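You operate a simulated robot arm through the tools that you are given. There is no shell and no other tool.

The job below is to be done with a simulated robot arm. You get a single attempt, and the scene is never put back.

## Task
Put things in order on the top of the brown bench. At the end: the green die holder stands on top of the brown large carton (marked "Spares"); the blue brush from the top of the brown bench stands where the thick white rod stub stood; the red fuse from the top of the brown bench stands where the blue brush stood; the thick white rod stub stands where the green die holder stood; whatever was shut is shut again. Leave all else as you found it, and nothing knocked over.
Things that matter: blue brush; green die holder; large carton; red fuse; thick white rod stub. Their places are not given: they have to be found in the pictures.

It is judged by the outcome, as a careful person would: the job done as asked, and still so three seconds after it is handed in. It fails if anything else is knocked over, pushed out of place, dropped, spilled or broken.

## Robot
A 7-joint arm with a two-finger parallel gripper, fixed in place. Base frame: the origin is on the floor under the middle of its stand, x ahead of it, y to its left, z up; the work surface is at about z = 820. Lengths are in mm, angles in degrees, forces in N, time in s.
With the tool pointing down near the work surface it reaches from about 300 to 700 mm from the base axis. Its first joint turns from -66.0 to 66.0 degrees. Payload 1.57 kg.
The tool frame sits at the grasp point between the pads (the TCP): z along the fingers, y along the line on which they close. The tips reach 30 mm beyond it. Largest opening 110 mm; finger width 24, thickness 12; the body of the gripper, 48 by 112 mm, starts 78 mm behind the TCP.
Orientation is that of the tool frame in the base frame, as a unit quaternion [x, y, z, w]. With the fingers straight down and closing along the base's y, the tool's x points along the base's -x, its y along +y and its z along -z.

## Interface
- The arm moves only by the tool drive_tool. Its argument "rows" is one flat list of numbers, 7 for each row, row after row: the gripper command, from -1 (shut) to 1 (fully open), values between in proportion, then the shift along the tool's x, y, z in cm, then the turn, a rotation vector about the tool's x, y, z in rad. In form: [grip, x, y, z, wx, wy, wz, grip, x, y, z, wx, wy, wz, ...]. A call has 1 to 20 rows; each row is the pose to reach, as a shift and turn from the pose commanded when the call began, along the tool's axes at that moment. Each row takes 0.2 s and may step no farther than 50 mm and 8.6 degrees from the row before; otherwise, or with a gripper value out of range, the whole call is refused. A pose out of reach is approached as far as the arm can. The call stops where the force on the tool passes 40 N (or 10 N more than at its start, if that is more) or the arm is blocked; 0.2 s more then pass. Each finger travels about 108 mm/s and halts on what it meets, pressing with about 30 N; the grip force reading is that of the motor and also rises with nothing between the fingers. The clock runs only during rows and for 0.2 s after the last one: add rows that repeat a pose to give the fingers time. It gives the time, the measured TCP pose, the force on the tool (base axes), the opening and the grip force at its end, in the units of the frame above (readings bear some noise), with the torque about the TCP (base axes, N m) and any sound that the robot's microphone picked up.
- Cameras (640 x 400 px; columns grow to the right, rows downward): "scene" is fixed at [172.6, -404.6, 1394.5]; the picture's right is [0.66, -0.75, 0.00], its down [-0.50, -0.45, -0.74] and it looks along [0.55, 0.49, -0.67] (base axes); focal length 214 px, centre (320, 200). "wrist" rides on the gripper at [70, 16, -141] in the tool frame; the picture's right is [-0.23, 0.97, 0.00], its down [-0.86, -0.20, -0.48] and it looks along [-0.47, -0.11, 0.88] (tool axes); focal length 222 px, centre (320, 200).
- snapshot(camera): a new picture of that camera. No time passes.
- pixel_to_xyz(camera, pixels): for up to 12 pixels [column, row] of the newest picture of that camera ("zoom" is the newest enlarged one), the place [x, y, z] in the base frame of the surface seen there, good to about 2 mm. No time passes.
- inspect(camera, box): a new picture of the part [left, top, right, bottom] of that camera's present view, enlarged. No time passes.
- job_done(): hands the job in; it is judged then, once.

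Open the gripper and draw the arm clear of the work before you hand the job in, unless the task says otherwise.

The tools are called as a command line: name --argument value ..., lists and objects as JSON in quotes. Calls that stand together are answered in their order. drive_tool: Moves the arm, as the interface text tells. Its arguments: {"type":"object","properties":{"rows":{"type":"array","items":{"type":"number"}}},"required":["rows"]} The other tools are called the same way: snapshot (camera) takes a picture; pixel_to_xyz (camera, pixels) gives the place of the surface under pixels of a picture; inspect (camera, box) takes an enlarged picture of a part of a camera's view; job_done () hands the job in.

At the start:

```text
clock: 0.0
eef_pos: [438.6, 77.6, 1222.4]
tool_rot: [0.0, 1.0, 0.0, 0.0]
contact_force: [-0.4, 0.3, -0.2]
moment: [-0.01, 0.01, -0.03]
grip_width: 110.1
gripper_force: 0.1
```

scene: 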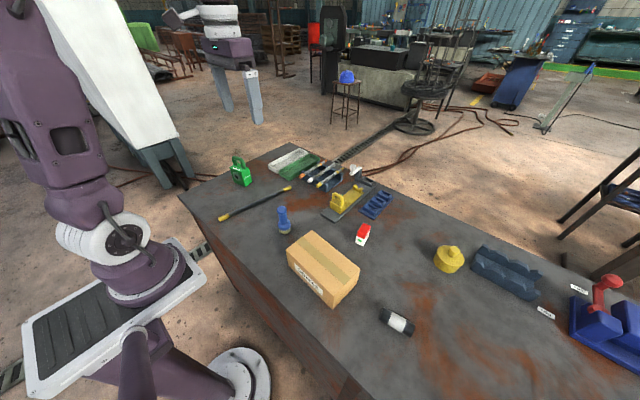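
wrist: 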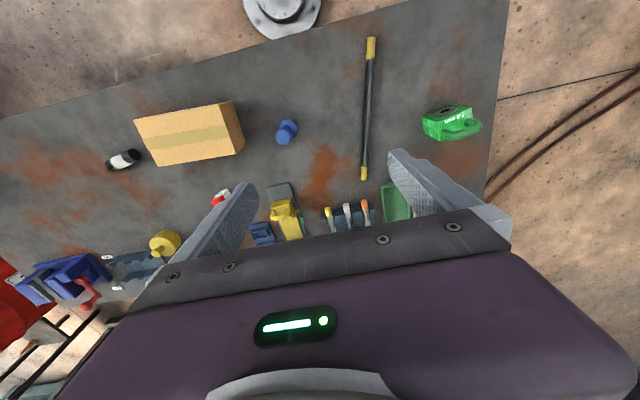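

I start by enlarging the parts of the scene view where the bench objects sit (around columns 180-640, rows 130-370) to identify each thing.

inspect --camera "scene" --box '[180, 130, 400, 270]'

inspect --camera "scene" --box '[270, 210, 470, 350]'

inspect --camera "scene" --box '[420, 220, 640, 370]'

inspect --camera "wrist" --box '[80, 60, 320, 220]'

inspect --camera "wrist" --box '[200, 30, 520, 250]'

```text
2.86 times, centred on (290, 200) of scene
```

zoom: 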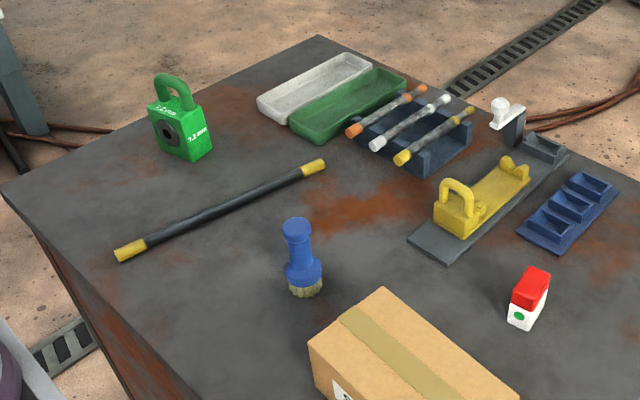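

```text
2.86 times, centred on (370, 280) of scene
```

zoom: 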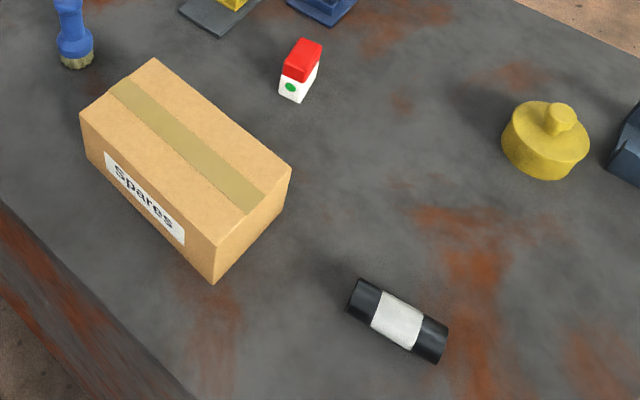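

```text
2.67 times, centred on (530, 295) of scene
```

zoom: 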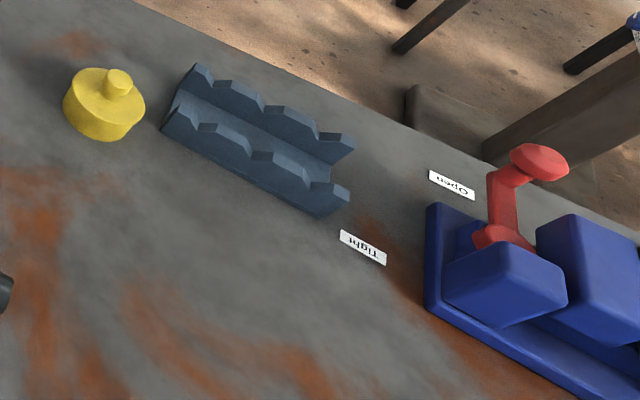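

```text
2.50 times, centred on (200, 140) of wrist
```

zoom: 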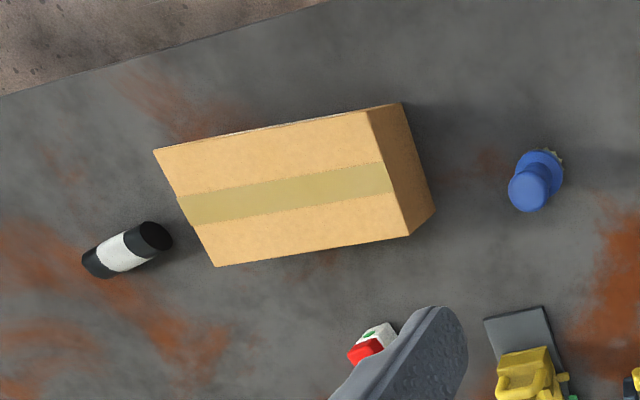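

```text
1.82 times, centred on (360, 140) of wrist
```

zoom: 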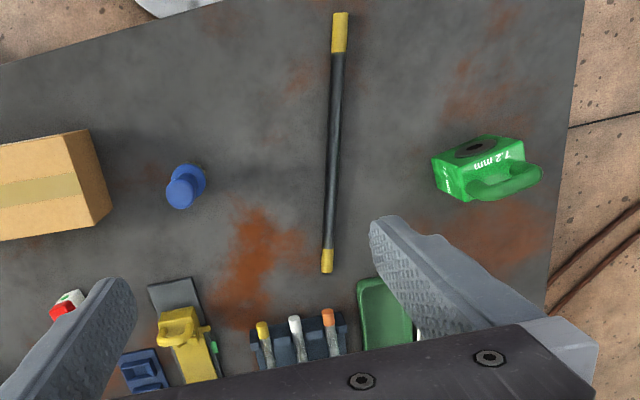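

The thick stub with the white band is at about (397, 321), the brush at (284, 220), the fuse at (362, 234), the die holder at (241, 172), the carton at (322, 270). I enlarge the stub first, to measure it.

inspect --camera "scene" --box '[365, 295, 429, 345]'

```text
8.00 times, centred on (397, 320) of scene
```

zoom: 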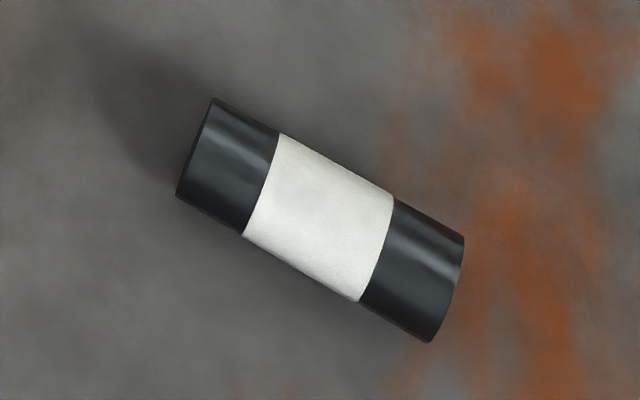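

The stub lies on its side, its axis running from about (212, 150) to (450, 285) in this zoom. I measure points along and around it.

pixel_to_xyz --camera "zoom" --pixels '[[213, 103], [180, 195], [198, 148], [235, 165], [318, 215], [400, 262], [455, 240], [428, 338], [445, 290], [340, 170], [300, 262], [160, 180]]'

inspect --camera "scene" --box '[264, 195, 304, 245]'

```text
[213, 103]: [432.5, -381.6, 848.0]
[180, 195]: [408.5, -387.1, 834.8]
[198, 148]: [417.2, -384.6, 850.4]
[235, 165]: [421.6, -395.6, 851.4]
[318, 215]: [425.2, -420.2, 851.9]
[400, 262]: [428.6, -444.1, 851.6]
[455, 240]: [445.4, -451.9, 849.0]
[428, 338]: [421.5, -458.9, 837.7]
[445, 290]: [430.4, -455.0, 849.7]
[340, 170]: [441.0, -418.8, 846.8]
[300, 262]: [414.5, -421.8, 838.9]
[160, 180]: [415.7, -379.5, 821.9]
```

```text
8.00 times, centred on (284, 220) of scene
```

zoom: 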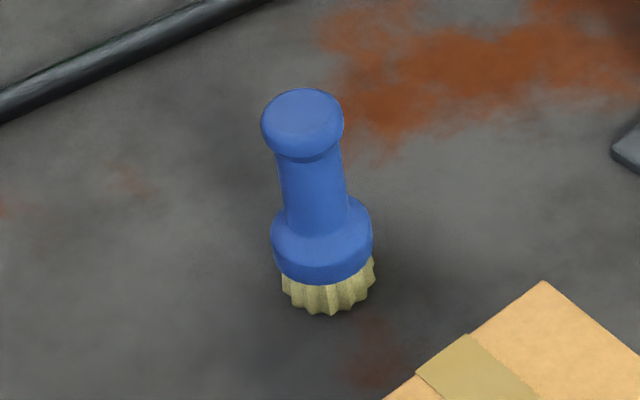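

The stub's axis sits near (429, -420), radius about 15, length about 73, heading about -82° in the plane. Now the brush: I read points on its cap, neck, collar and bristles.

pixel_to_xyz --camera "zoom" --pixels '[[303, 110], [266, 125], [341, 125], [305, 155], [316, 190], [285, 190], [345, 190], [320, 240], [273, 245], [371, 240], [322, 300], [320, 318]]'

inspect --camera "scene" --box '[342, 214, 382, 254]'

```text
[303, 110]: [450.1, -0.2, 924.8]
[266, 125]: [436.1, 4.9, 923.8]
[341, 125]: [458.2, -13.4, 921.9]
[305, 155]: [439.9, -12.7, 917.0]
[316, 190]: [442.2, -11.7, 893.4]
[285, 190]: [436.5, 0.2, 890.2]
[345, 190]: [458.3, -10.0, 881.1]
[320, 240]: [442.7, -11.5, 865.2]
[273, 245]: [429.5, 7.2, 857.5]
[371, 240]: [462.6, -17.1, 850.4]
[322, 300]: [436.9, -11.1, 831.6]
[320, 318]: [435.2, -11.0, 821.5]
```

```text
10.00 times, centred on (362, 234) of scene
```

zoom: 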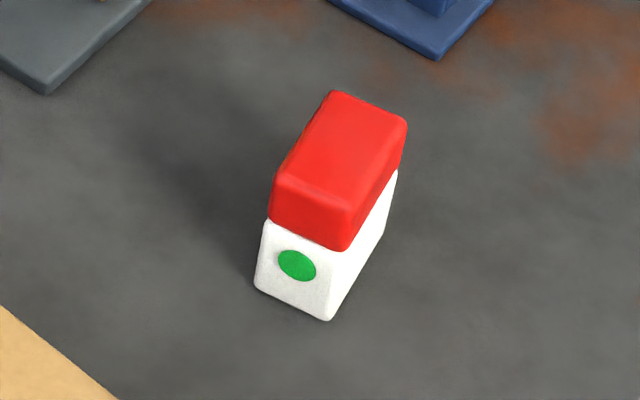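

The brush is upright, centred near (449, -2), top at z about 925. Now the fuse: points on the red top corners and white base corners.

pixel_to_xyz --camera "zoom" --pixels '[[338, 97], [400, 125], [345, 205], [280, 180], [340, 150], [342, 245], [272, 215], [330, 315], [258, 285], [395, 180], [370, 240], [297, 265]]'

inspect --camera "scene" --box '[220, 146, 268, 194]'

```text
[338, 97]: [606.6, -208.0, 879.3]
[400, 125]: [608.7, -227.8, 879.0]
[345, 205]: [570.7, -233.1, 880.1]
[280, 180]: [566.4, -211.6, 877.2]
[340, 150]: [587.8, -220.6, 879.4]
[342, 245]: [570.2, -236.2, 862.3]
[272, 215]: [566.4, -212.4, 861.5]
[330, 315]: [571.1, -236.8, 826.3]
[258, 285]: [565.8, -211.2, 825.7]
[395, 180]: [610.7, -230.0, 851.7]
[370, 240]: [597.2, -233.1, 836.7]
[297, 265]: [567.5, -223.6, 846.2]
```

```text
8.33 times, centred on (244, 170) of scene
```

zoom: 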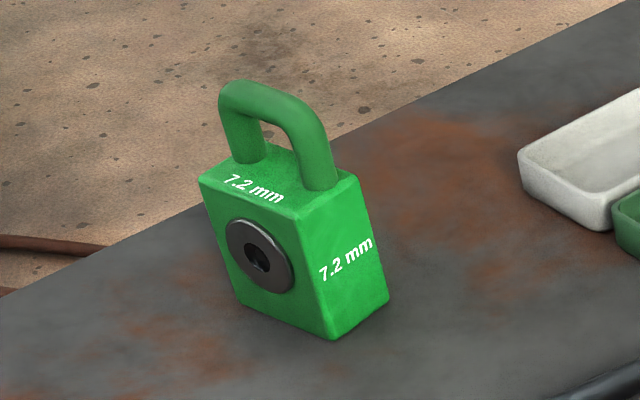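

The fuse is a block about 46 x 26 x 58 centred near (588, -221), its long side turned about 6° from base x. Now the die holder: points on handle, top face and base.

pixel_to_xyz --camera "zoom" --pixels '[[250, 88], [310, 110], [242, 150], [322, 185], [205, 180], [350, 180], [300, 212], [332, 335], [240, 300], [385, 300], [275, 190], [262, 258]]'

inspect --camera "scene" --box '[280, 222, 370, 312]'

```text
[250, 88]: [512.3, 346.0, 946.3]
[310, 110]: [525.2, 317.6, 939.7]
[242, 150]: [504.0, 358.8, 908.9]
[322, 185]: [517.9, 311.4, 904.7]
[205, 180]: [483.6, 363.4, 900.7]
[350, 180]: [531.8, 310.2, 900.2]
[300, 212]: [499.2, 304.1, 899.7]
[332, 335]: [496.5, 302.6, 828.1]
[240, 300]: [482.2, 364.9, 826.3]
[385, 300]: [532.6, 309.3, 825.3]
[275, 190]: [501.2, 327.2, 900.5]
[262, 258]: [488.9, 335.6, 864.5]
```

```text
4.44 times, centred on (325, 267) of scene
```

zoom: 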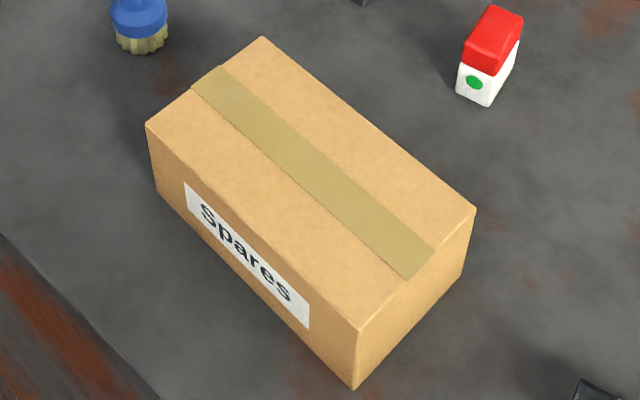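

The die holder block is about 61 x 34 x 80 mm with its handle up to z≈947, centred near (508, 337), turned about 14°. Now the carton corners.

pixel_to_xyz --camera "zoom" --pixels '[[263, 40], [148, 124], [358, 327], [472, 208], [355, 385], [160, 195], [462, 270], [310, 185], [405, 235], [235, 130], [240, 260], [60, 260]]'

pixel_to_xyz --camera "scene" --pixels '[[260, 190], [330, 240], [430, 300], [220, 200], [330, 330], [400, 250], [222, 216], [290, 187], [270, 150], [290, 170]]'

```text
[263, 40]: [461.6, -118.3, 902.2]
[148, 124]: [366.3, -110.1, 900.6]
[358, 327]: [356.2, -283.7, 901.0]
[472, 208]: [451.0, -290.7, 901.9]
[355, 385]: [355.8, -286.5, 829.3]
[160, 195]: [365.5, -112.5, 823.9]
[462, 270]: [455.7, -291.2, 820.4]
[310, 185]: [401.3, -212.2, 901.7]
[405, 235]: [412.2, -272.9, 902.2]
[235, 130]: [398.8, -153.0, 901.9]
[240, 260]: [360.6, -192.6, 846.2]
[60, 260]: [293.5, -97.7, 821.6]
```

```text
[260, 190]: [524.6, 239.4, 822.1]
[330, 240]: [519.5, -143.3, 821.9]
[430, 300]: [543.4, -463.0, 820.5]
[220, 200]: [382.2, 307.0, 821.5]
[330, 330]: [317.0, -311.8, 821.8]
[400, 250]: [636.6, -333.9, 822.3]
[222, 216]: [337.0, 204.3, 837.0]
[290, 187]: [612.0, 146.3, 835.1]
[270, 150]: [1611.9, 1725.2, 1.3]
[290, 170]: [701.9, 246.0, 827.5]
```

The carton top is flat at z≈902, centred near (409, -201), about 95 x 174. The die holder goes first, so I move above it at z≈1100, turning the tool about 104° so that the fingers close across the handle.

drive_tool --rows '[1, -0.534, 1.995, 0.923, 0, 0, -0.1403, 1, -1.068, 3.99, 1.846, 0, 0, -0.2806, 1, -1.602, 5.985, 2.769, 0, 0, -0.4209, 1, -2.135, 7.98, 3.692, 0, 0, -0.5612, 1, -2.669, 9.977, 4.615, 0, 0, -0.7015, 1, -3.203, 11.972, 5.538, 0, 0, -0.8418, 1, -3.737, 13.968, 6.462, 0, 0, -0.9822, 1, -4.271, 15.963, 7.385, 0, 0, -1.1225, 1, -4.805, 17.958, 8.308, 0, 0, -1.2628, 1, -5.338, 19.954, 9.231, 0, 0, -1.4031, 1, -5.872, 21.949, 10.154, 0, 0, -1.5434, 1, -6.406, 23.945, 11.077, 0, 0, -1.6837, 1, -6.94, 25.94, 12.0, 0, 0, -1.824, 1, -6.94, 25.94, 12.0, 0, 0, -1.824]'

```text
clock: 3.0
eef_pos: [506.6, 337.7, 1102.0]
tool_rot: [0.791, -0.611, 0.0, 0.0]
contact_force: [0.0, 0.6, -0.1]
moment: [-0.02, 0.01, -0.01]
grip_width: 110.2
gripper_force: 0.0
```

The arm is at (506.6, 337.7, 1102) with the fingers' closing line at heading 194.6°. I take the wrist view to check alignment with the handle.

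snapshot --camera "wrist"

snapshot --camera "scene"

```text
taken
```

wrist: 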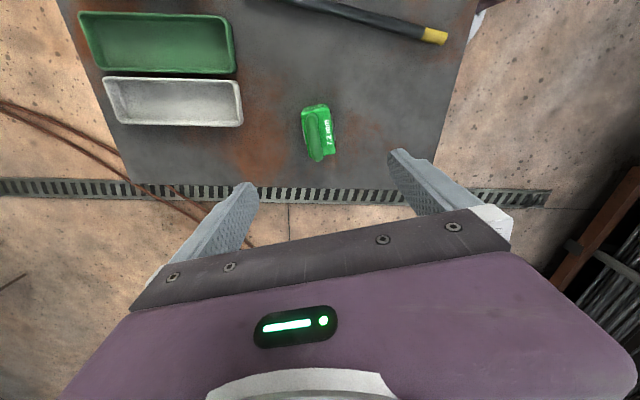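

```text
taken
```

scene: 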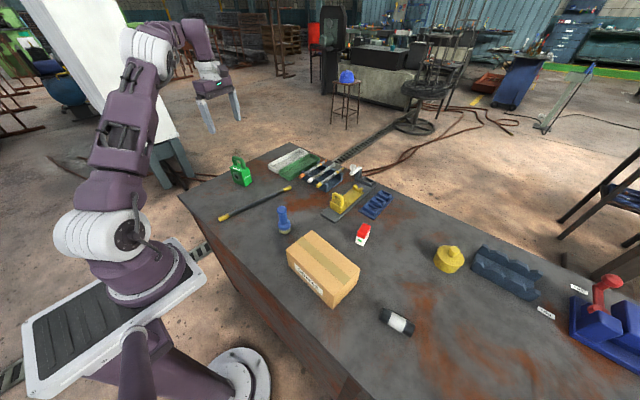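

The die holder is at about (319, 132) in the wrist view. I enlarge it to get the handle's line and the block's top edges.

inspect --camera "wrist" --box '[287, 93, 351, 173]'

```text
5.00 times, centred on (319, 133) of wrist
```

zoom: 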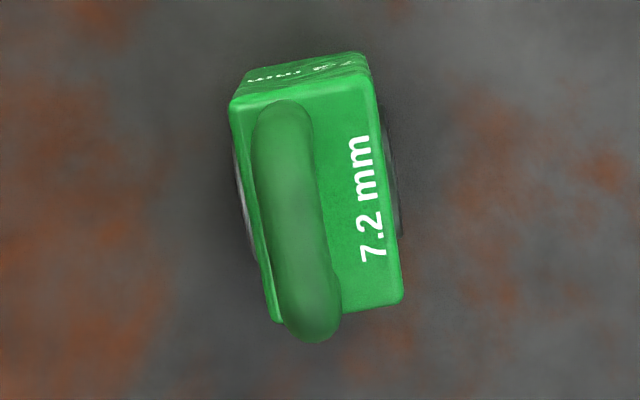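

The handle runs from about (282, 120) to (310, 320) in this zoom and sits towards one side of the block. I measure points on handle and top.

pixel_to_xyz --camera "zoom" --pixels '[[282, 120], [290, 180], [298, 240], [306, 300], [258, 180], [318, 180], [268, 240], [325, 240], [235, 105], [372, 80], [398, 295], [342, 305]]'

```text
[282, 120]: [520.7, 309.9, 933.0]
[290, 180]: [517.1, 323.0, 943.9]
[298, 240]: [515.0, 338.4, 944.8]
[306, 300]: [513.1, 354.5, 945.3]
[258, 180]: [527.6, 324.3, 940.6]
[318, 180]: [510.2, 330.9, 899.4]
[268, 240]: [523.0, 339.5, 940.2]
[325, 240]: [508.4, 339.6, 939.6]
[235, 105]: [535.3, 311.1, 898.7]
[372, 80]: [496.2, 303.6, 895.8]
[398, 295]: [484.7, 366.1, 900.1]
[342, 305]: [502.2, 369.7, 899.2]
```

The handle bar is centred near (515.5, 338.6), about 15 mm thick, top z≈946, and the block is turned about 12°. I go down to just above the handle (TCP z≈985) with small corrections and look again.

drive_tool --rows '[1, 0.02, -0.21, 3.0, 0, 0, 0.011, 1, 0.04, -0.42, 6.0, 0, 0, 0.022, 1, 0.06, -0.62, 9.0, 0, 0, 0.033, 1, 0.08, -0.83, 11.7, 0, 0, 0.0436, 1, 0.08, -0.83, 11.7, 0, 0, 0.0436]'

snapshot --camera "wrist"

```text
clock: 4.2
eef_pos: [515.6, 337.7, 983.4]
tool_rot: [0.777, -0.629, 0.0, 0.001]
contact_force: [0.5, 0.3, 0.0]
moment: [0.01, -0.01, -0.04]
grip_width: 110.0
gripper_force: 0.0
```

```text
taken
```

wrist: 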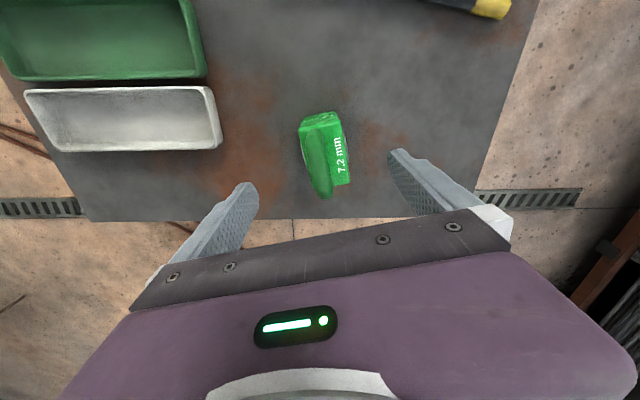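

The handle lies between the finger tips, around (320, 160). I enlarge and re-measure it at this closer range.

inspect --camera "wrist" --box '[256, 110, 384, 210]'

```text
4.00 times, centred on (320, 160) of wrist
```

zoom: 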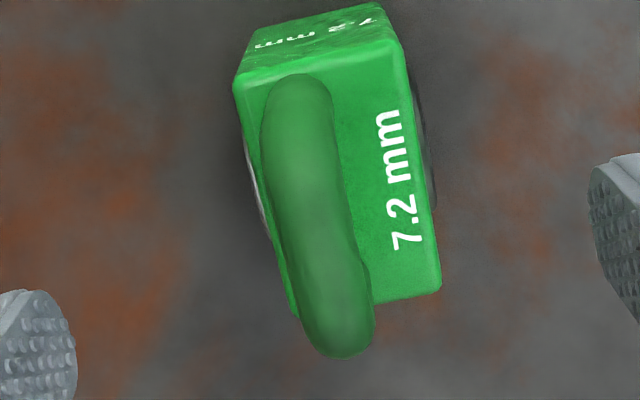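

pixel_to_xyz --camera "zoom" --pixels '[[298, 130], [308, 190], [320, 240], [332, 300], [266, 180], [347, 190], [282, 240], [355, 240], [240, 88], [392, 52], [436, 285], [345, 330]]'

```text
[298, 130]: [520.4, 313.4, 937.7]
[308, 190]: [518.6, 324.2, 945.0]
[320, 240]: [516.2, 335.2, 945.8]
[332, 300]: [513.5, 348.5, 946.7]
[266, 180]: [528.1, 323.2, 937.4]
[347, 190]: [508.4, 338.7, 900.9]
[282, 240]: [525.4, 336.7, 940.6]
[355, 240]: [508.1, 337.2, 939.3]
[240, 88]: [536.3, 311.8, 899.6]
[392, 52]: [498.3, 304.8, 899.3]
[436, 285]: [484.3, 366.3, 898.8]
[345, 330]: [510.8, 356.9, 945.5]
```

The bar is centred at about x=516.5 at y=337 with the fingers already within 1 mm, and headings match (12°). I go down to TCP z≈937 so that the tips stay above the block's top at z=900.

drive_tool --rows '[1, -0.05, -0.08, 2.0, 0, 0, 0, 1, -0.05, -0.08, 3.6, 0, 0, 0, 1, -0.05, -0.08, 4.6, 0, 0, 0, 1, -0.05, -0.08, 4.6, 0, 0, 0]'

snapshot --camera "wrist"

```text
clock: 5.2
eef_pos: [516.9, 339.4, 938.7]
tool_rot: [0.778, -0.629, -0.001, 0.0]
contact_force: [-0.1, 0.1, 0.1]
moment: [0.0, 0.0, 0.0]
grip_width: 109.8
gripper_force: 0.1
```

```text
taken
```

wrist: 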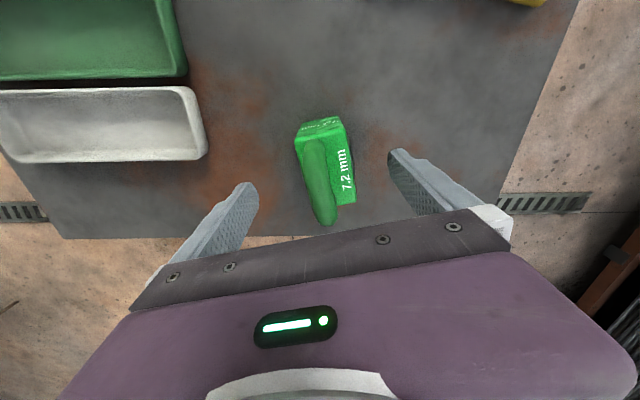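

The TCP is at (516.9, 339.4, 938.7) around the bar, and nothing is touched. I shut the fingers on the handle.

drive_tool --rows '[-1, 0, 0, 0, 0, 0, 0, -1, 0, 0, 0, 0, 0, 0, -1, 0, 0, 0, 0, 0, 0, -1, 0, 0, 0, 0, 0, 0, -1, 0, 0, 0, 0, 0, 0]'

snapshot --camera "wrist"

```text
clock: 6.4
eef_pos: [514.9, 338.1, 939.0]
tool_rot: [0.777, -0.629, 0.0, 0.0]
contact_force: [-0.6, -0.8, 0.8]
moment: [-0.03, 0.04, -0.13]
grip_width: 16.6
gripper_force: 30.5
```

```text
taken
```

wrist: 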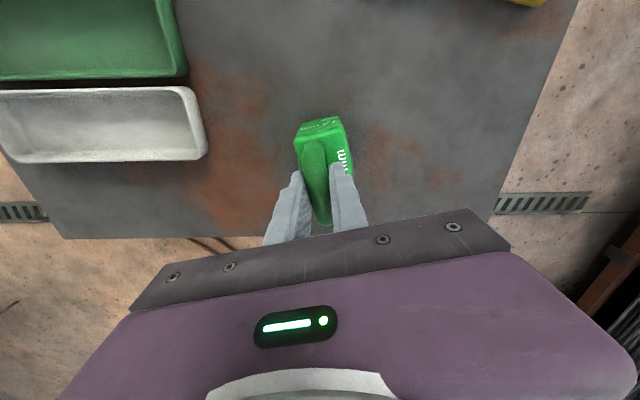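

The fingers hold the bar (opening 16.6, grip 30 N). I lift gently by 30 mm and check the load and hold.

drive_tool --rows '[-1, 0, 0, -0.5, 0, 0, 0, -1, 0, 0, -1.2, 0, 0, 0, -1, 0, 0, -2.1, 0, 0, 0, -1, 0, 0, -3.0, 0, 0, 0, -1, 0, 0, -3.0, 0, 0, 0]'

snapshot --camera "wrist"

inspect --camera "scene" --box '[200, 120, 296, 200]'

```text
clock: 7.6
eef_pos: [517.2, 338.4, 969.6]
tool_rot: [0.778, -0.628, -0.001, 0.0]
contact_force: [0.0, -0.3, -9.5]
moment: [-0.02, -0.06, 0.01]
grip_width: 16.4
gripper_force: 30.4
```

```text
taken
```

wrist: 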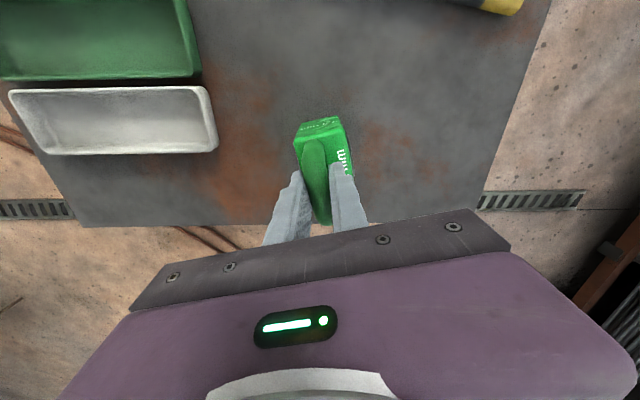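

```text
5.00 times, centred on (248, 160) of scene
```

zoom: 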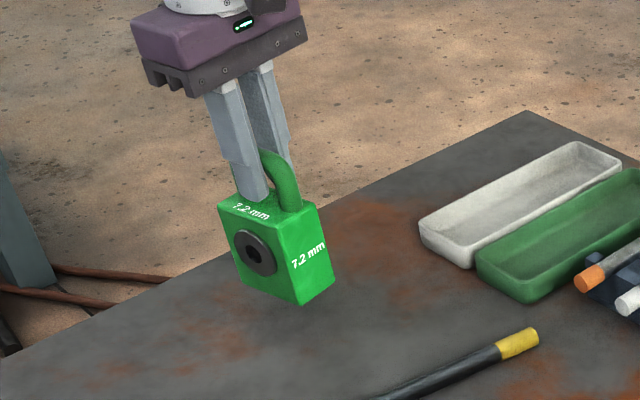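

The holder hangs straight with about 9.5 N of weight. I raise it to TCP z≈1085 (its bottom then clears the brush's 925 by 40 mm) and carry it over the carton, turning it 16° to line up with the carton.

drive_tool --rows '[-1, 0, 0, -3.8, 0, 0, 0, -1, 0, 0, -7.6, 0, 0, 0, -1, 0, 0, -11.5, 0, 0, 0, -1, 1.521, 0.635, -11.5, 0, 0, 0.0084, -1, 4.563, 1.904, -11.5, 0, 0, 0.0251, -1, 8.619, 3.597, -11.5, 0, 0, 0.0474, -1, 12.675, 5.29, -11.5, 0, 0, 0.0698, -1, 16.731, 6.983, -11.5, 0, 0, 0.0921, -1, 20.787, 8.676, -11.5, 0, 0, 0.1144, -1, 24.843, 10.368, -11.5, 0, 0, 0.1367, -1, 28.899, 12.061, -11.5, 0, 0, 0.159, -1, 32.955, 13.754, -11.5, 0, 0, 0.1814, -1, 37.011, 15.447, -11.5, 0, 0, 0.2037, -1, 41.067, 17.14, -11.5, 0, 0, 0.226, -1, 44.616, 18.621, -11.5, 0, 0, 0.2455, -1, 47.658, 19.89, -11.5, 0, 0, 0.2623, -1, 49.686, 20.737, -11.5, 0, 0, 0.2734, -1, 50.7, 21.16, -11.5, 0, 0, 0.279, -1, 50.7, 21.16, -11.5, 0, 0, 0.279]'

snapshot --camera "scene"

snapshot --camera "wrist"

```text
clock: 11.6
eef_pos: [414.5, -200.5, 1084.3]
tool_rot: [-0.683, 0.73, -0.001, 0.0]
contact_force: [1.1, -0.5, -11.1]
moment: [-0.03, 0.0, 0.01]
grip_width: 16.5
gripper_force: 29.7
```

```text
taken
```

scene: 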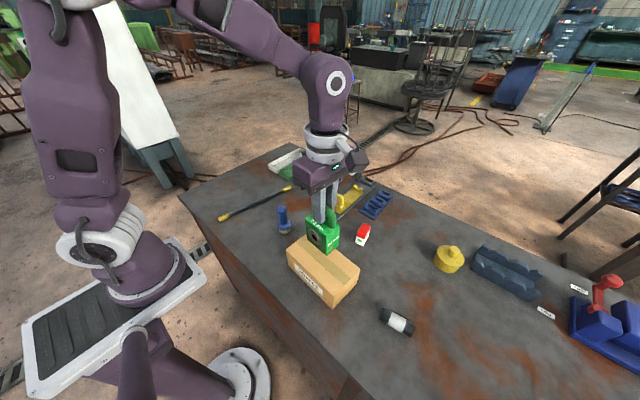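

```text
taken
```

wrist: 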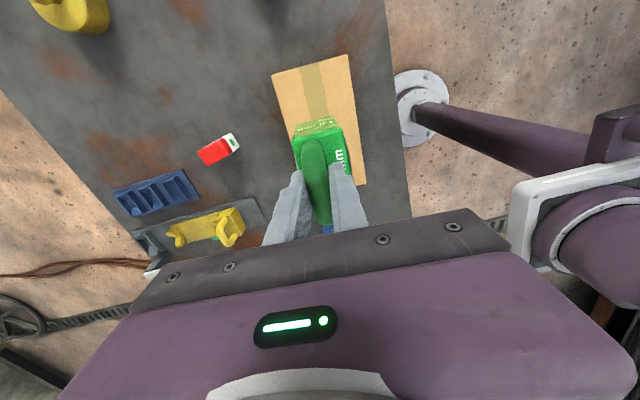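

The holder is over the carton's middle at (414.5, -200.5, 1084) and the pose was reached. The bottom should touch at TCP z≈1019, so I lower to about 1023 first.

drive_tool --rows '[-1, 0, 0, 2.0, 0, 0, 0, -1, 0, 0, 4.0, 0, 0, 0, -1, 0, 0, 5.4, 0, 0, 0, -1, 0, 0, 6.1, 0, 0, 0, -1, 0, 0, 6.1, 0, 0, 0]'

inspect --camera "scene" --box '[270, 200, 374, 310]'

```text
clock: 12.8
eef_pos: [414.4, -200.6, 1023.1]
tool_rot: [-0.682, 0.731, 0.0, 0.0]
contact_force: [-0.2, 0.0, -10.0]
moment: [-0.03, -0.01, 0.04]
grip_width: 16.7
gripper_force: 29.7
```

```text
3.64 times, centred on (322, 255) of scene
```

zoom: 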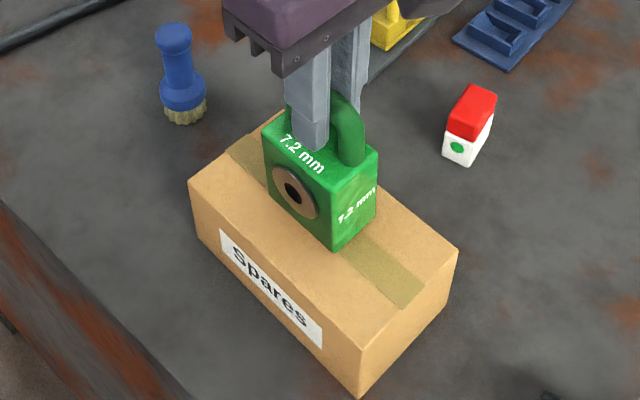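

Still hanging freely (-10 N) and lined up with the tape. I lower in small steps, watching the force.

drive_tool --rows '[-1, 0, 0, 0.1, 0, 0, 0, -1, 0, 0, 0.2, 0, 0, 0, -1, 0, 0, 0.3, 0, 0, 0]'

```text
clock: 13.6
eef_pos: [415.0, -201.5, 1020.1]
tool_rot: [-0.682, 0.731, 0.0, 0.0]
contact_force: [-0.5, 0.5, -3.3]
moment: [0.3, 0.14, -0.02]
grip_width: 16.5
gripper_force: 30.0
```

The load dropped to -3.3 N, so the base is beginning to rest on the carton. One more small step down.

drive_tool --rows '[-1, 0, 0, 0.05, 0, 0, 0, -1, 0, 0, 0.1, 0, 0, 0, -1, 0, 0, 0.1, 0, 0, 0]'

inspect --camera "scene" --box '[300, 210, 360, 270]'

```text
clock: 14.4
eef_pos: [416.5, -201.1, 1019.8]
tool_rot: [-0.683, 0.731, -0.002, 0.001]
contact_force: [5.1, -0.1, 17.3]
moment: [0.42, -0.04, -0.03]
grip_width: 16.5
gripper_force: 30.3
```

```text
6.67 times, centred on (330, 240) of scene
```

zoom: 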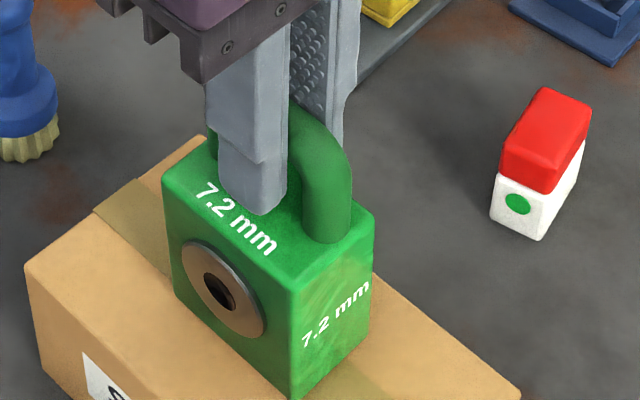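

It is now pressed onto the carton with about 27 N, fully seated. I ease back 0.6 mm and then open the fingers.

drive_tool --rows '[-1, 0, 0, -0.06, 0, 0, 0, -1, 0, 0, -0.06, 0, 0, 0]'

```text
clock: 15.0
eef_pos: [415.0, -201.2, 1019.8]
tool_rot: [-0.683, 0.731, -0.001, 0.0]
contact_force: [5.3, -1.6, 14.8]
moment: [-0.19, -0.14, 0.0]
grip_width: 16.4
gripper_force: 30.2
```

Still pressing lightly (15 N), stable. I open the fingers, slowly at first.

drive_tool --rows '[-0.65, 0, 0, -0.06, 0, 0, 0, -0.5, 0, 0, -0.06, 0, 0, 0, -0.2, 0, 0, -0.06, 0, 0, 0, 0.2, 0, 0, -0.06, 0, 0, 0, 0.2, 0, 0, -0.06, 0, 0, 0]'

inspect --camera "scene" --box '[280, 200, 374, 310]'

snapshot --camera "wrist"

```text
clock: 16.2
eef_pos: [414.8, -200.8, 1021.0]
tool_rot: [-0.683, 0.731, 0.0, 0.0]
contact_force: [0.4, 0.6, 0.5]
moment: [0.0, -0.01, -0.01]
grip_width: 66.1
gripper_force: 0.0
```

```text
3.64 times, centred on (327, 255) of scene
```

zoom: 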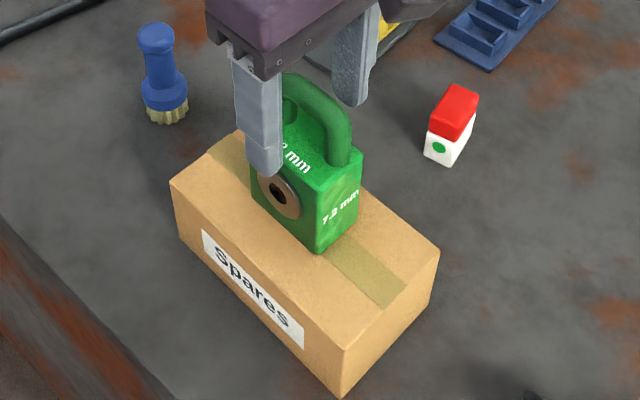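

```text
taken
```

wrist: 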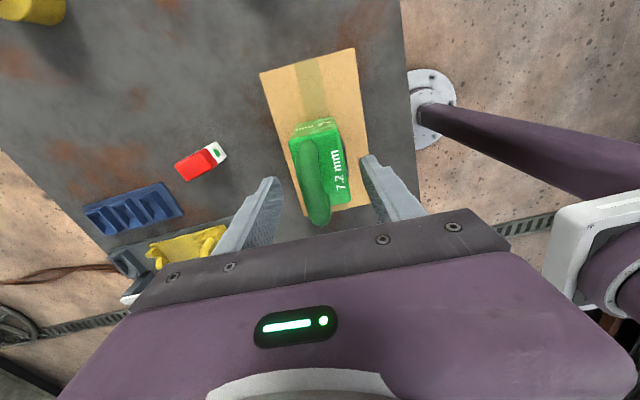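

The holder stands on the carton, let go (opening 66, no force). I rise straight up off the handle, then travel over to the stub near (429, -420), turning so the fingers close across its axis.

drive_tool --rows '[0.2, 0, 0, -3.0, 0, 0, 0, 0.2, 0, 0, -6.0, 0, 0, 0, 0.2, 0, 0, -9.0, 0, 0, 0, 0.2, 2.18, -0.29, -9.0, 0, 0, -0.03, 0.2, 5.8, -0.79, -9.0, 0, 0, -0.06, 0.2, 9.8, -1.33, -9.0, 0, 0, -0.1, 0.2, 13.8, -1.87, -9.0, 0, 0, -0.14, 0.2, 17.8, -2.41, -9.0, 0, 0, -0.18, 0.2, 20.8, -2.82, -9.0, 0, 0, -0.2, 0.2, 21.77, -2.95, -9.0, 0, 0, -0.211, 0.2, 21.77, -2.95, -9.0, 0, 0, -0.211]'

snapshot --camera "wrist"

snapshot --camera "scene"

```text
clock: 18.6
eef_pos: [429.5, -420.9, 1110.7]
tool_rot: [0.756, -0.655, 0.0, 0.0]
contact_force: [0.3, -0.7, -0.7]
moment: [0.02, -0.02, 0.02]
grip_width: 66.0
gripper_force: 0.0
```

```text
taken
```

wrist: 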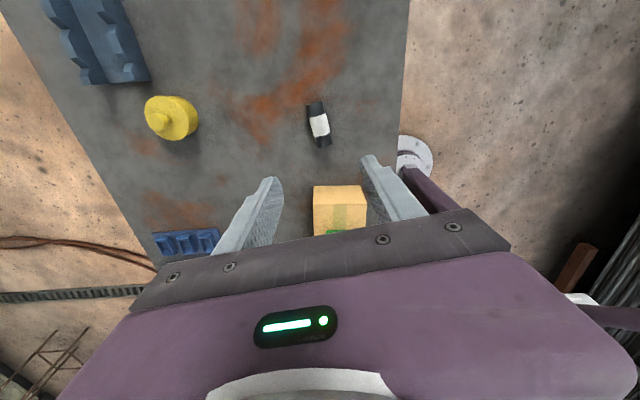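

```text
taken
```

scene: 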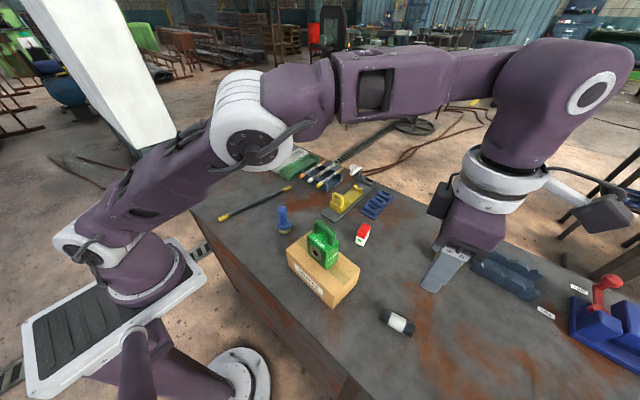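

The pose was reached, heading 188.2°. The stub is at (319, 125) in the wrist view; I enlarge it to measure axis and centre from above.

inspect --camera "wrist" --box '[279, 100, 359, 150]'

```text
8.00 times, centred on (319, 125) of wrist
```

zoom: 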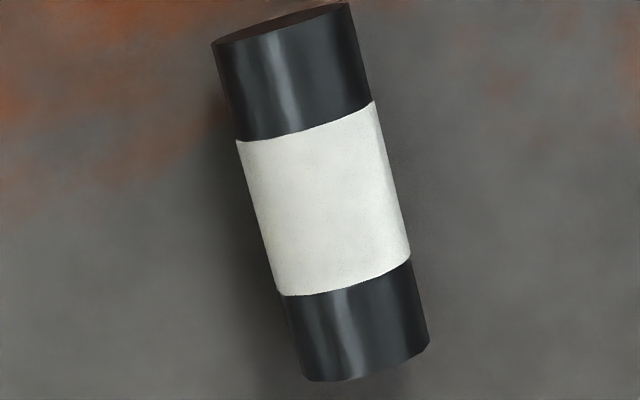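

pixel_to_xyz --camera "zoom" --pixels '[[300, 60], [310, 120], [325, 200], [340, 280], [352, 340], [245, 150], [375, 115], [275, 275], [405, 245], [310, 378], [425, 350], [285, 35]]'

```text
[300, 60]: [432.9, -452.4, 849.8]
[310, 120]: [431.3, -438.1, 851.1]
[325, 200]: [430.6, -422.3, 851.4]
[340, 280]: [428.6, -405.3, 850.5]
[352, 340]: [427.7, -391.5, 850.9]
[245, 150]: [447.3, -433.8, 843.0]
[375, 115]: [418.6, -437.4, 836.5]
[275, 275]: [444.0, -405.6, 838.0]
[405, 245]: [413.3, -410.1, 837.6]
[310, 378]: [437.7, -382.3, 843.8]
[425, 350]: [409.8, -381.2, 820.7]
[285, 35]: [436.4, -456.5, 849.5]
```

The stub is centred near (430, -419.5), axis tilted 8°, so the closing line fits. I descend to TCP z≈900 and look again before going around it.

drive_tool --rows '[0.2, -0.09, -0.06, 4.0, 0, 0, 0, 0.2, -0.09, -0.06, 8.0, 0, 0, 0, 0.2, -0.09, -0.06, 12.0, 0, 0, 0, 0.2, -0.09, -0.06, 16.0, 0, 0, 0, 0.2, -0.09, -0.06, 19.5, 0, 0, 0, 0.2, -0.09, -0.06, 21.0, 0, 0, 0, 0.2, -0.09, -0.06, 21.0, 0, 0, 0]'

snapshot --camera "wrist"

snapshot --camera "scene"

```text
clock: 20.2
eef_pos: [430.6, -418.9, 900.8]
tool_rot: [0.755, -0.655, 0.0, 0.0]
contact_force: [0.1, -0.2, 0.3]
moment: [0.04, 0.02, 0.0]
grip_width: 66.2
gripper_force: 0.0
```

```text
taken
```

wrist: 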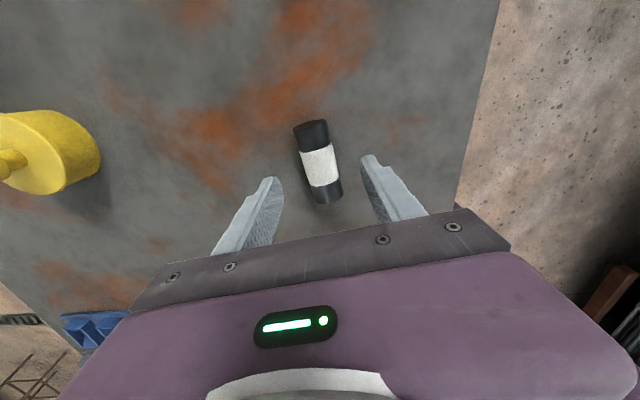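

```text
taken
```

scene: 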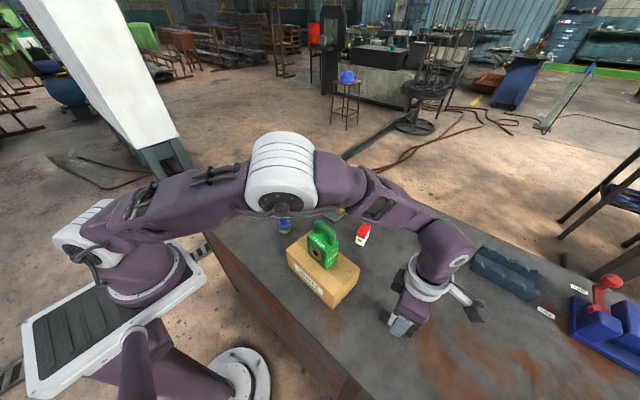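

The arm's elbow hangs over the brush and die holder in the scene view (around (283, 200)). I check its clearance before descending more.

pixel_to_xyz --camera "scene" --pixels '[[283, 212], [262, 208], [300, 212], [330, 215], [350, 208], [280, 180], [284, 225], [415, 215], [440, 250]]'

inspect --camera "wrist" --box '[260, 105, 380, 215]'

```text
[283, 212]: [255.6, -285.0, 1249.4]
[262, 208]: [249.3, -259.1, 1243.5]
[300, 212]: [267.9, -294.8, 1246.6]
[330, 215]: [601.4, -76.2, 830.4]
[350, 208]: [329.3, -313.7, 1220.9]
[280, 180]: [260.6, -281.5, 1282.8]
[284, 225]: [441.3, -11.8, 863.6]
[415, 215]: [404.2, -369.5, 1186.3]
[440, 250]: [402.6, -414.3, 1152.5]
```

```text
3.64 times, centred on (320, 160) of wrist
```

zoom: 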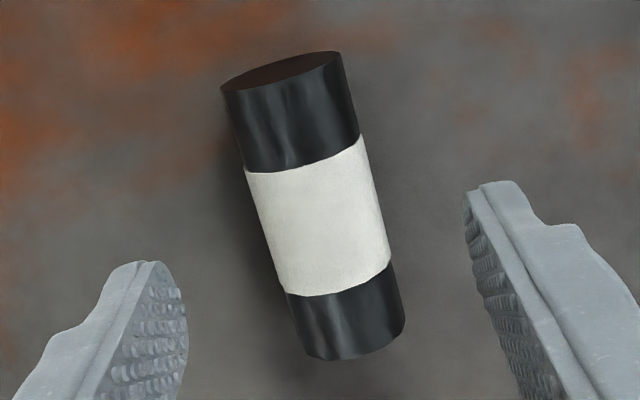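

The elbow is above z≈1220, well clear. I re-measure the stub at this close range.

pixel_to_xyz --camera "zoom" --pixels '[[290, 90], [300, 150], [318, 220], [335, 290], [345, 330], [248, 180], [362, 150], [282, 285], [388, 255], [320, 357], [345, 60], [225, 95]]'

```text
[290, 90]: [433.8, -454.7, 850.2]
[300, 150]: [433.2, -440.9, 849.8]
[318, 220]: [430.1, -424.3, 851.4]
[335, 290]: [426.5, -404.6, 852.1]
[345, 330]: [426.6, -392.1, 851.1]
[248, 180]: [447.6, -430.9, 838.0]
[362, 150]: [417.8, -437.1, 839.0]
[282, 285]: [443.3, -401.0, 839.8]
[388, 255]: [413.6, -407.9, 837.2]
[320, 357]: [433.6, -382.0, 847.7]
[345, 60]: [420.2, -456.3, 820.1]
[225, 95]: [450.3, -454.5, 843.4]
```

Centre (430.7, -419.5) and tilt 8.2° match the gripper exactly. I descend to TCP z≈857, tips 5 mm above the bench.

drive_tool --rows '[0.2, 0.05, 0, 2.0, 0, 0, 0, 0.2, 0.05, 0, 3.4, 0, 0, 0, 0.2, 0.05, 0, 4.35, 0, 0, 0, 0.2, 0.05, 0, 4.35, 0, 0, 0]'

snapshot --camera "wrist"

```text
clock: 21.2
eef_pos: [429.9, -420.3, 855.9]
tool_rot: [0.755, -0.655, 0.0, 0.0]
contact_force: [0.4, -0.1, -0.3]
moment: [0.0, 0.0, -0.01]
grip_width: 65.9
gripper_force: 0.0
```

```text
taken
```

wrist: 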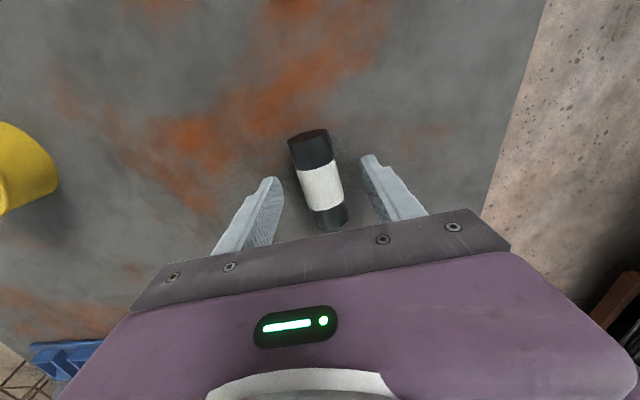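

The stub sits between the fingers with room on both sides, and TCP z is 856. I close the fingers on it.

drive_tool --rows '[-0.3, 0, 0, 0, 0, 0, 0, -1, 0, 0, 0, 0, 0, 0, -1, 0, 0, 0, 0, 0, 0, -1, 0, 0, 0, 0, 0, 0]'

snapshot --camera "wrist"

```text
clock: 22.2
eef_pos: [430.2, -420.3, 857.4]
tool_rot: [0.757, -0.654, 0.0, 0.0]
contact_force: [-0.9, 0.1, 0.5]
moment: [-0.03, 0.04, -0.04]
grip_width: 30.8
gripper_force: 30.1
```

```text
taken
```

wrist: 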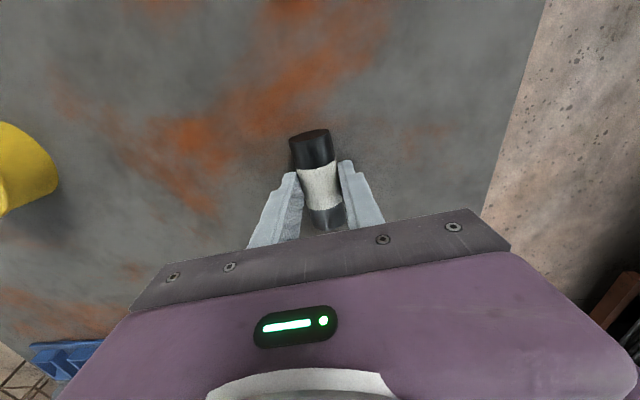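

The stub is held (opening 30.8, grip 30 N). I lift it to TCP z≈1110, higher than the die holder's handle on the carton.

drive_tool --rows '[-1, 0, 0, -0.5, 0, 0, 0, -1, 0, 0, -1.5, 0, 0, 0, -1, 0, 0, -4.0, 0, 0, 0, -1, 0, 0, -8.0, 0, 0, 0, -1, 0, 0, -12.5, 0, 0, 0, -1, 0, 0, -17.0, 0, 0, 0, -1, 0, 0, -21.5, 0, 0, 0, -1, 0, 0, -25.3, 0, 0, 0, -1, 0, 0, -25.3, 0, 0, 0]'

snapshot --camera "wrist"

inspect --camera "scene" --box '[340, 160, 500, 340]'

```text
clock: 24.2
eef_pos: [431.2, -420.4, 1110.8]
tool_rot: [0.756, -0.655, 0.0, 0.0]
contact_force: [-0.5, 0.6, -3.9]
moment: [0.0, -0.05, -0.02]
grip_width: 30.9
gripper_force: 30.7
```

```text
taken
```

wrist: 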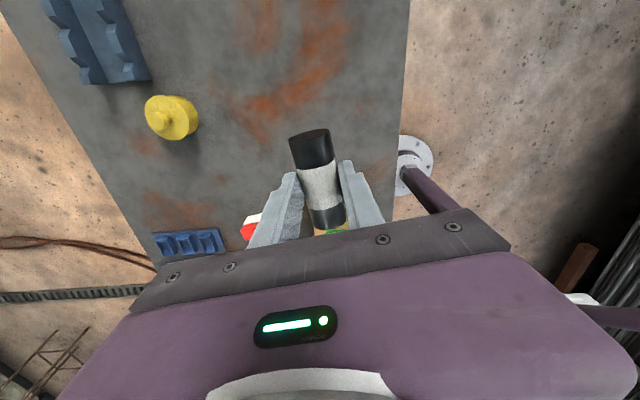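

```text
2.22 times, centred on (420, 250) of scene
```

zoom: 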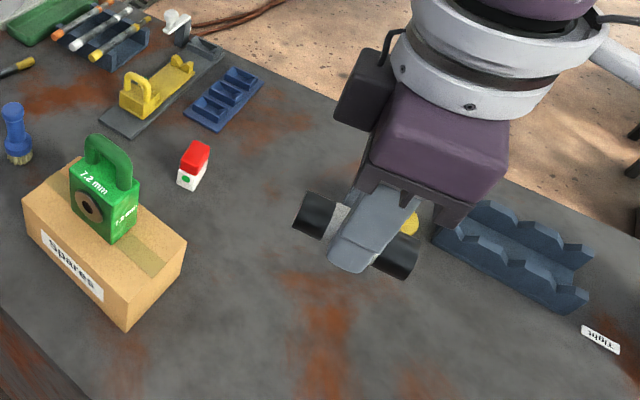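

The stub hangs level, load 3.9 N. I carry it at this height along a straight line to above the die holder's old place, (510, 339), keeping its orientation.

drive_tool --rows '[-1, -1.48, -0.374, 0, 0, 0, 0, -1, -4.441, -1.121, 0, 0, 0, 0, -1, -8.141, -2.056, 0, 0, 0, 0, -1, -12.582, -3.177, 0, 0, 0, 0, -1, -17.022, -4.299, 0, 0, 0, 0, -1, -21.463, -5.42, 0, 0, 0, 0, -1, -25.904, -6.542, 0, 0, 0, 0, -1, -30.344, -7.663, 0, 0, 0, 0, -1, -34.785, -8.784, 0, 0, 0, 0, -1, -39.225, -9.906, 0, 0, 0, 0, -1, -43.666, -11.027, 0, 0, 0, 0, -1, -48.107, -12.149, 0, 0, 0, 0, -1, -52.547, -13.27, 0, 0, 0, 0, -1, -56.988, -14.391, 0, 0, 0, 0, -1, -61.428, -15.513, 0, 0, 0, 0, -1, -65.869, -16.634, 0, 0, 0, 0, -1, -69.569, -17.569, 0, 0, 0, 0, -1, -72.53, -18.316, 0, 0, 0, 0, -1, -74.01, -18.69, 0, 0, 0, 0, -1, -74.01, -18.69, 0, 0, 0, 0]'

snapshot --camera "scene"

snapshot --camera "wrist"

```text
clock: 28.4
eef_pos: [508.4, 339.2, 1109.0]
tool_rot: [0.755, -0.655, 0.0, 0.0]
contact_force: [-0.1, -0.2, -4.7]
moment: [0.0, 0.02, -0.01]
grip_width: 30.6
gripper_force: 30.3
```

```text
taken
```

scene: 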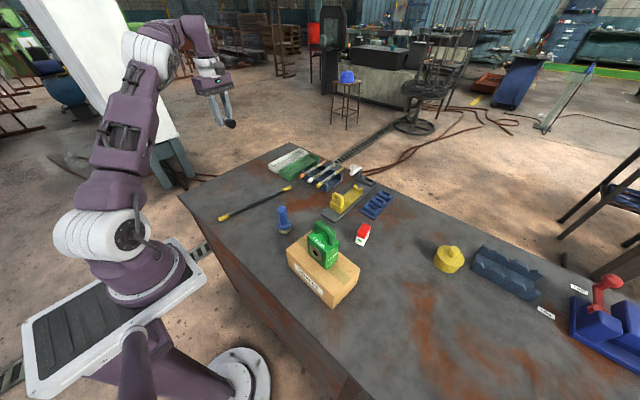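

```text
taken
```

wrist: 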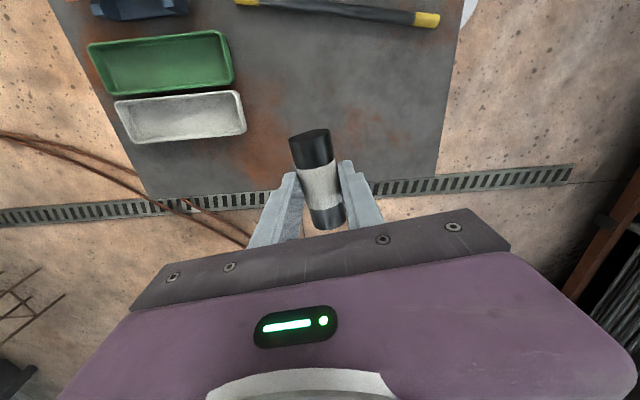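

It arrived at (508, 339). I lower to a few mm above the bench (TCP z≈861; touching expected at about 857).

drive_tool --rows '[-1, 0, 0, 3.0, 0, 0, 0, -1, 0, 0, 7.0, 0, 0, 0, -1, 0, 0, 11.5, 0, 0, 0, -1, 0, 0, 16.0, 0, 0, 0, -1, 0, 0, 20.0, 0, 0, 0, -1, 0, 0, 23.0, 0, 0, 0, -1, 0, 0, 24.6, 0, 0, 0, -1, 0, 0, 24.9, 0, 0, 0, -1, 0, 0, 24.9, 0, 0, 0]'

inspect --camera "scene" --box '[200, 130, 296, 200]'

```text
clock: 30.4
eef_pos: [510.2, 338.7, 860.6]
tool_rot: [0.755, -0.655, 0.0, 0.0]
contact_force: [-0.2, 0.4, -3.9]
moment: [0.0, -0.01, 0.02]
grip_width: 30.7
gripper_force: 30.1
```

```text
5.71 times, centred on (248, 165) of scene
```

zoom: 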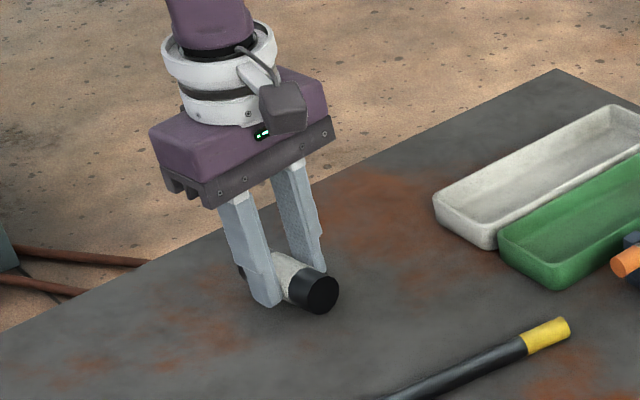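

The TCP is at (510.2, 338.7, 860.6), the stub still free by about 3 mm. I lower in half-millimetre-scale steps and watch the force.

drive_tool --rows '[-1, 0, 0, 0.1, 0, 0, 0, -1, 0, 0, 0.2, 0, 0, 0, -1, 0, 0, 0.3, 0, 0, 0]'

```text
clock: 31.2
eef_pos: [511.1, 338.5, 857.2]
tool_rot: [0.756, -0.655, -0.001, 0.0]
contact_force: [0.1, 0.0, -4.7]
moment: [-0.02, 0.02, -0.03]
grip_width: 30.4
gripper_force: 30.0
```

No contact yet (-4.7 N). I continue down another 1 mm in small steps.

drive_tool --rows '[-1, 0, 0, 0.05, 0, 0, 0, -1, 0, 0, 0.1, 0, 0, 0, -1, 0, 0, 0.1, 0, 0, 0]'

```text
clock: 32.0
eef_pos: [511.0, 338.6, 857.3]
tool_rot: [0.756, -0.655, 0.0, 0.0]
contact_force: [1.0, 0.4, -2.0]
moment: [0.11, 0.0, 0.02]
grip_width: 30.5
gripper_force: 30.8
```

The load fell to -2 N, so contact starts. A further 0.5 mm to seat it.

drive_tool --rows '[-1, 0, 0, 0.05, 0, 0, 0, -1, 0, 0, 0.05, 0, 0, 0]'

```text
clock: 32.6
eef_pos: [510.7, 338.2, 855.5]
tool_rot: [0.756, -0.655, 0.001, -0.001]
contact_force: [-3.0, -0.4, 12.8]
moment: [-0.18, 0.1, -0.02]
grip_width: 30.8
gripper_force: 30.0
```

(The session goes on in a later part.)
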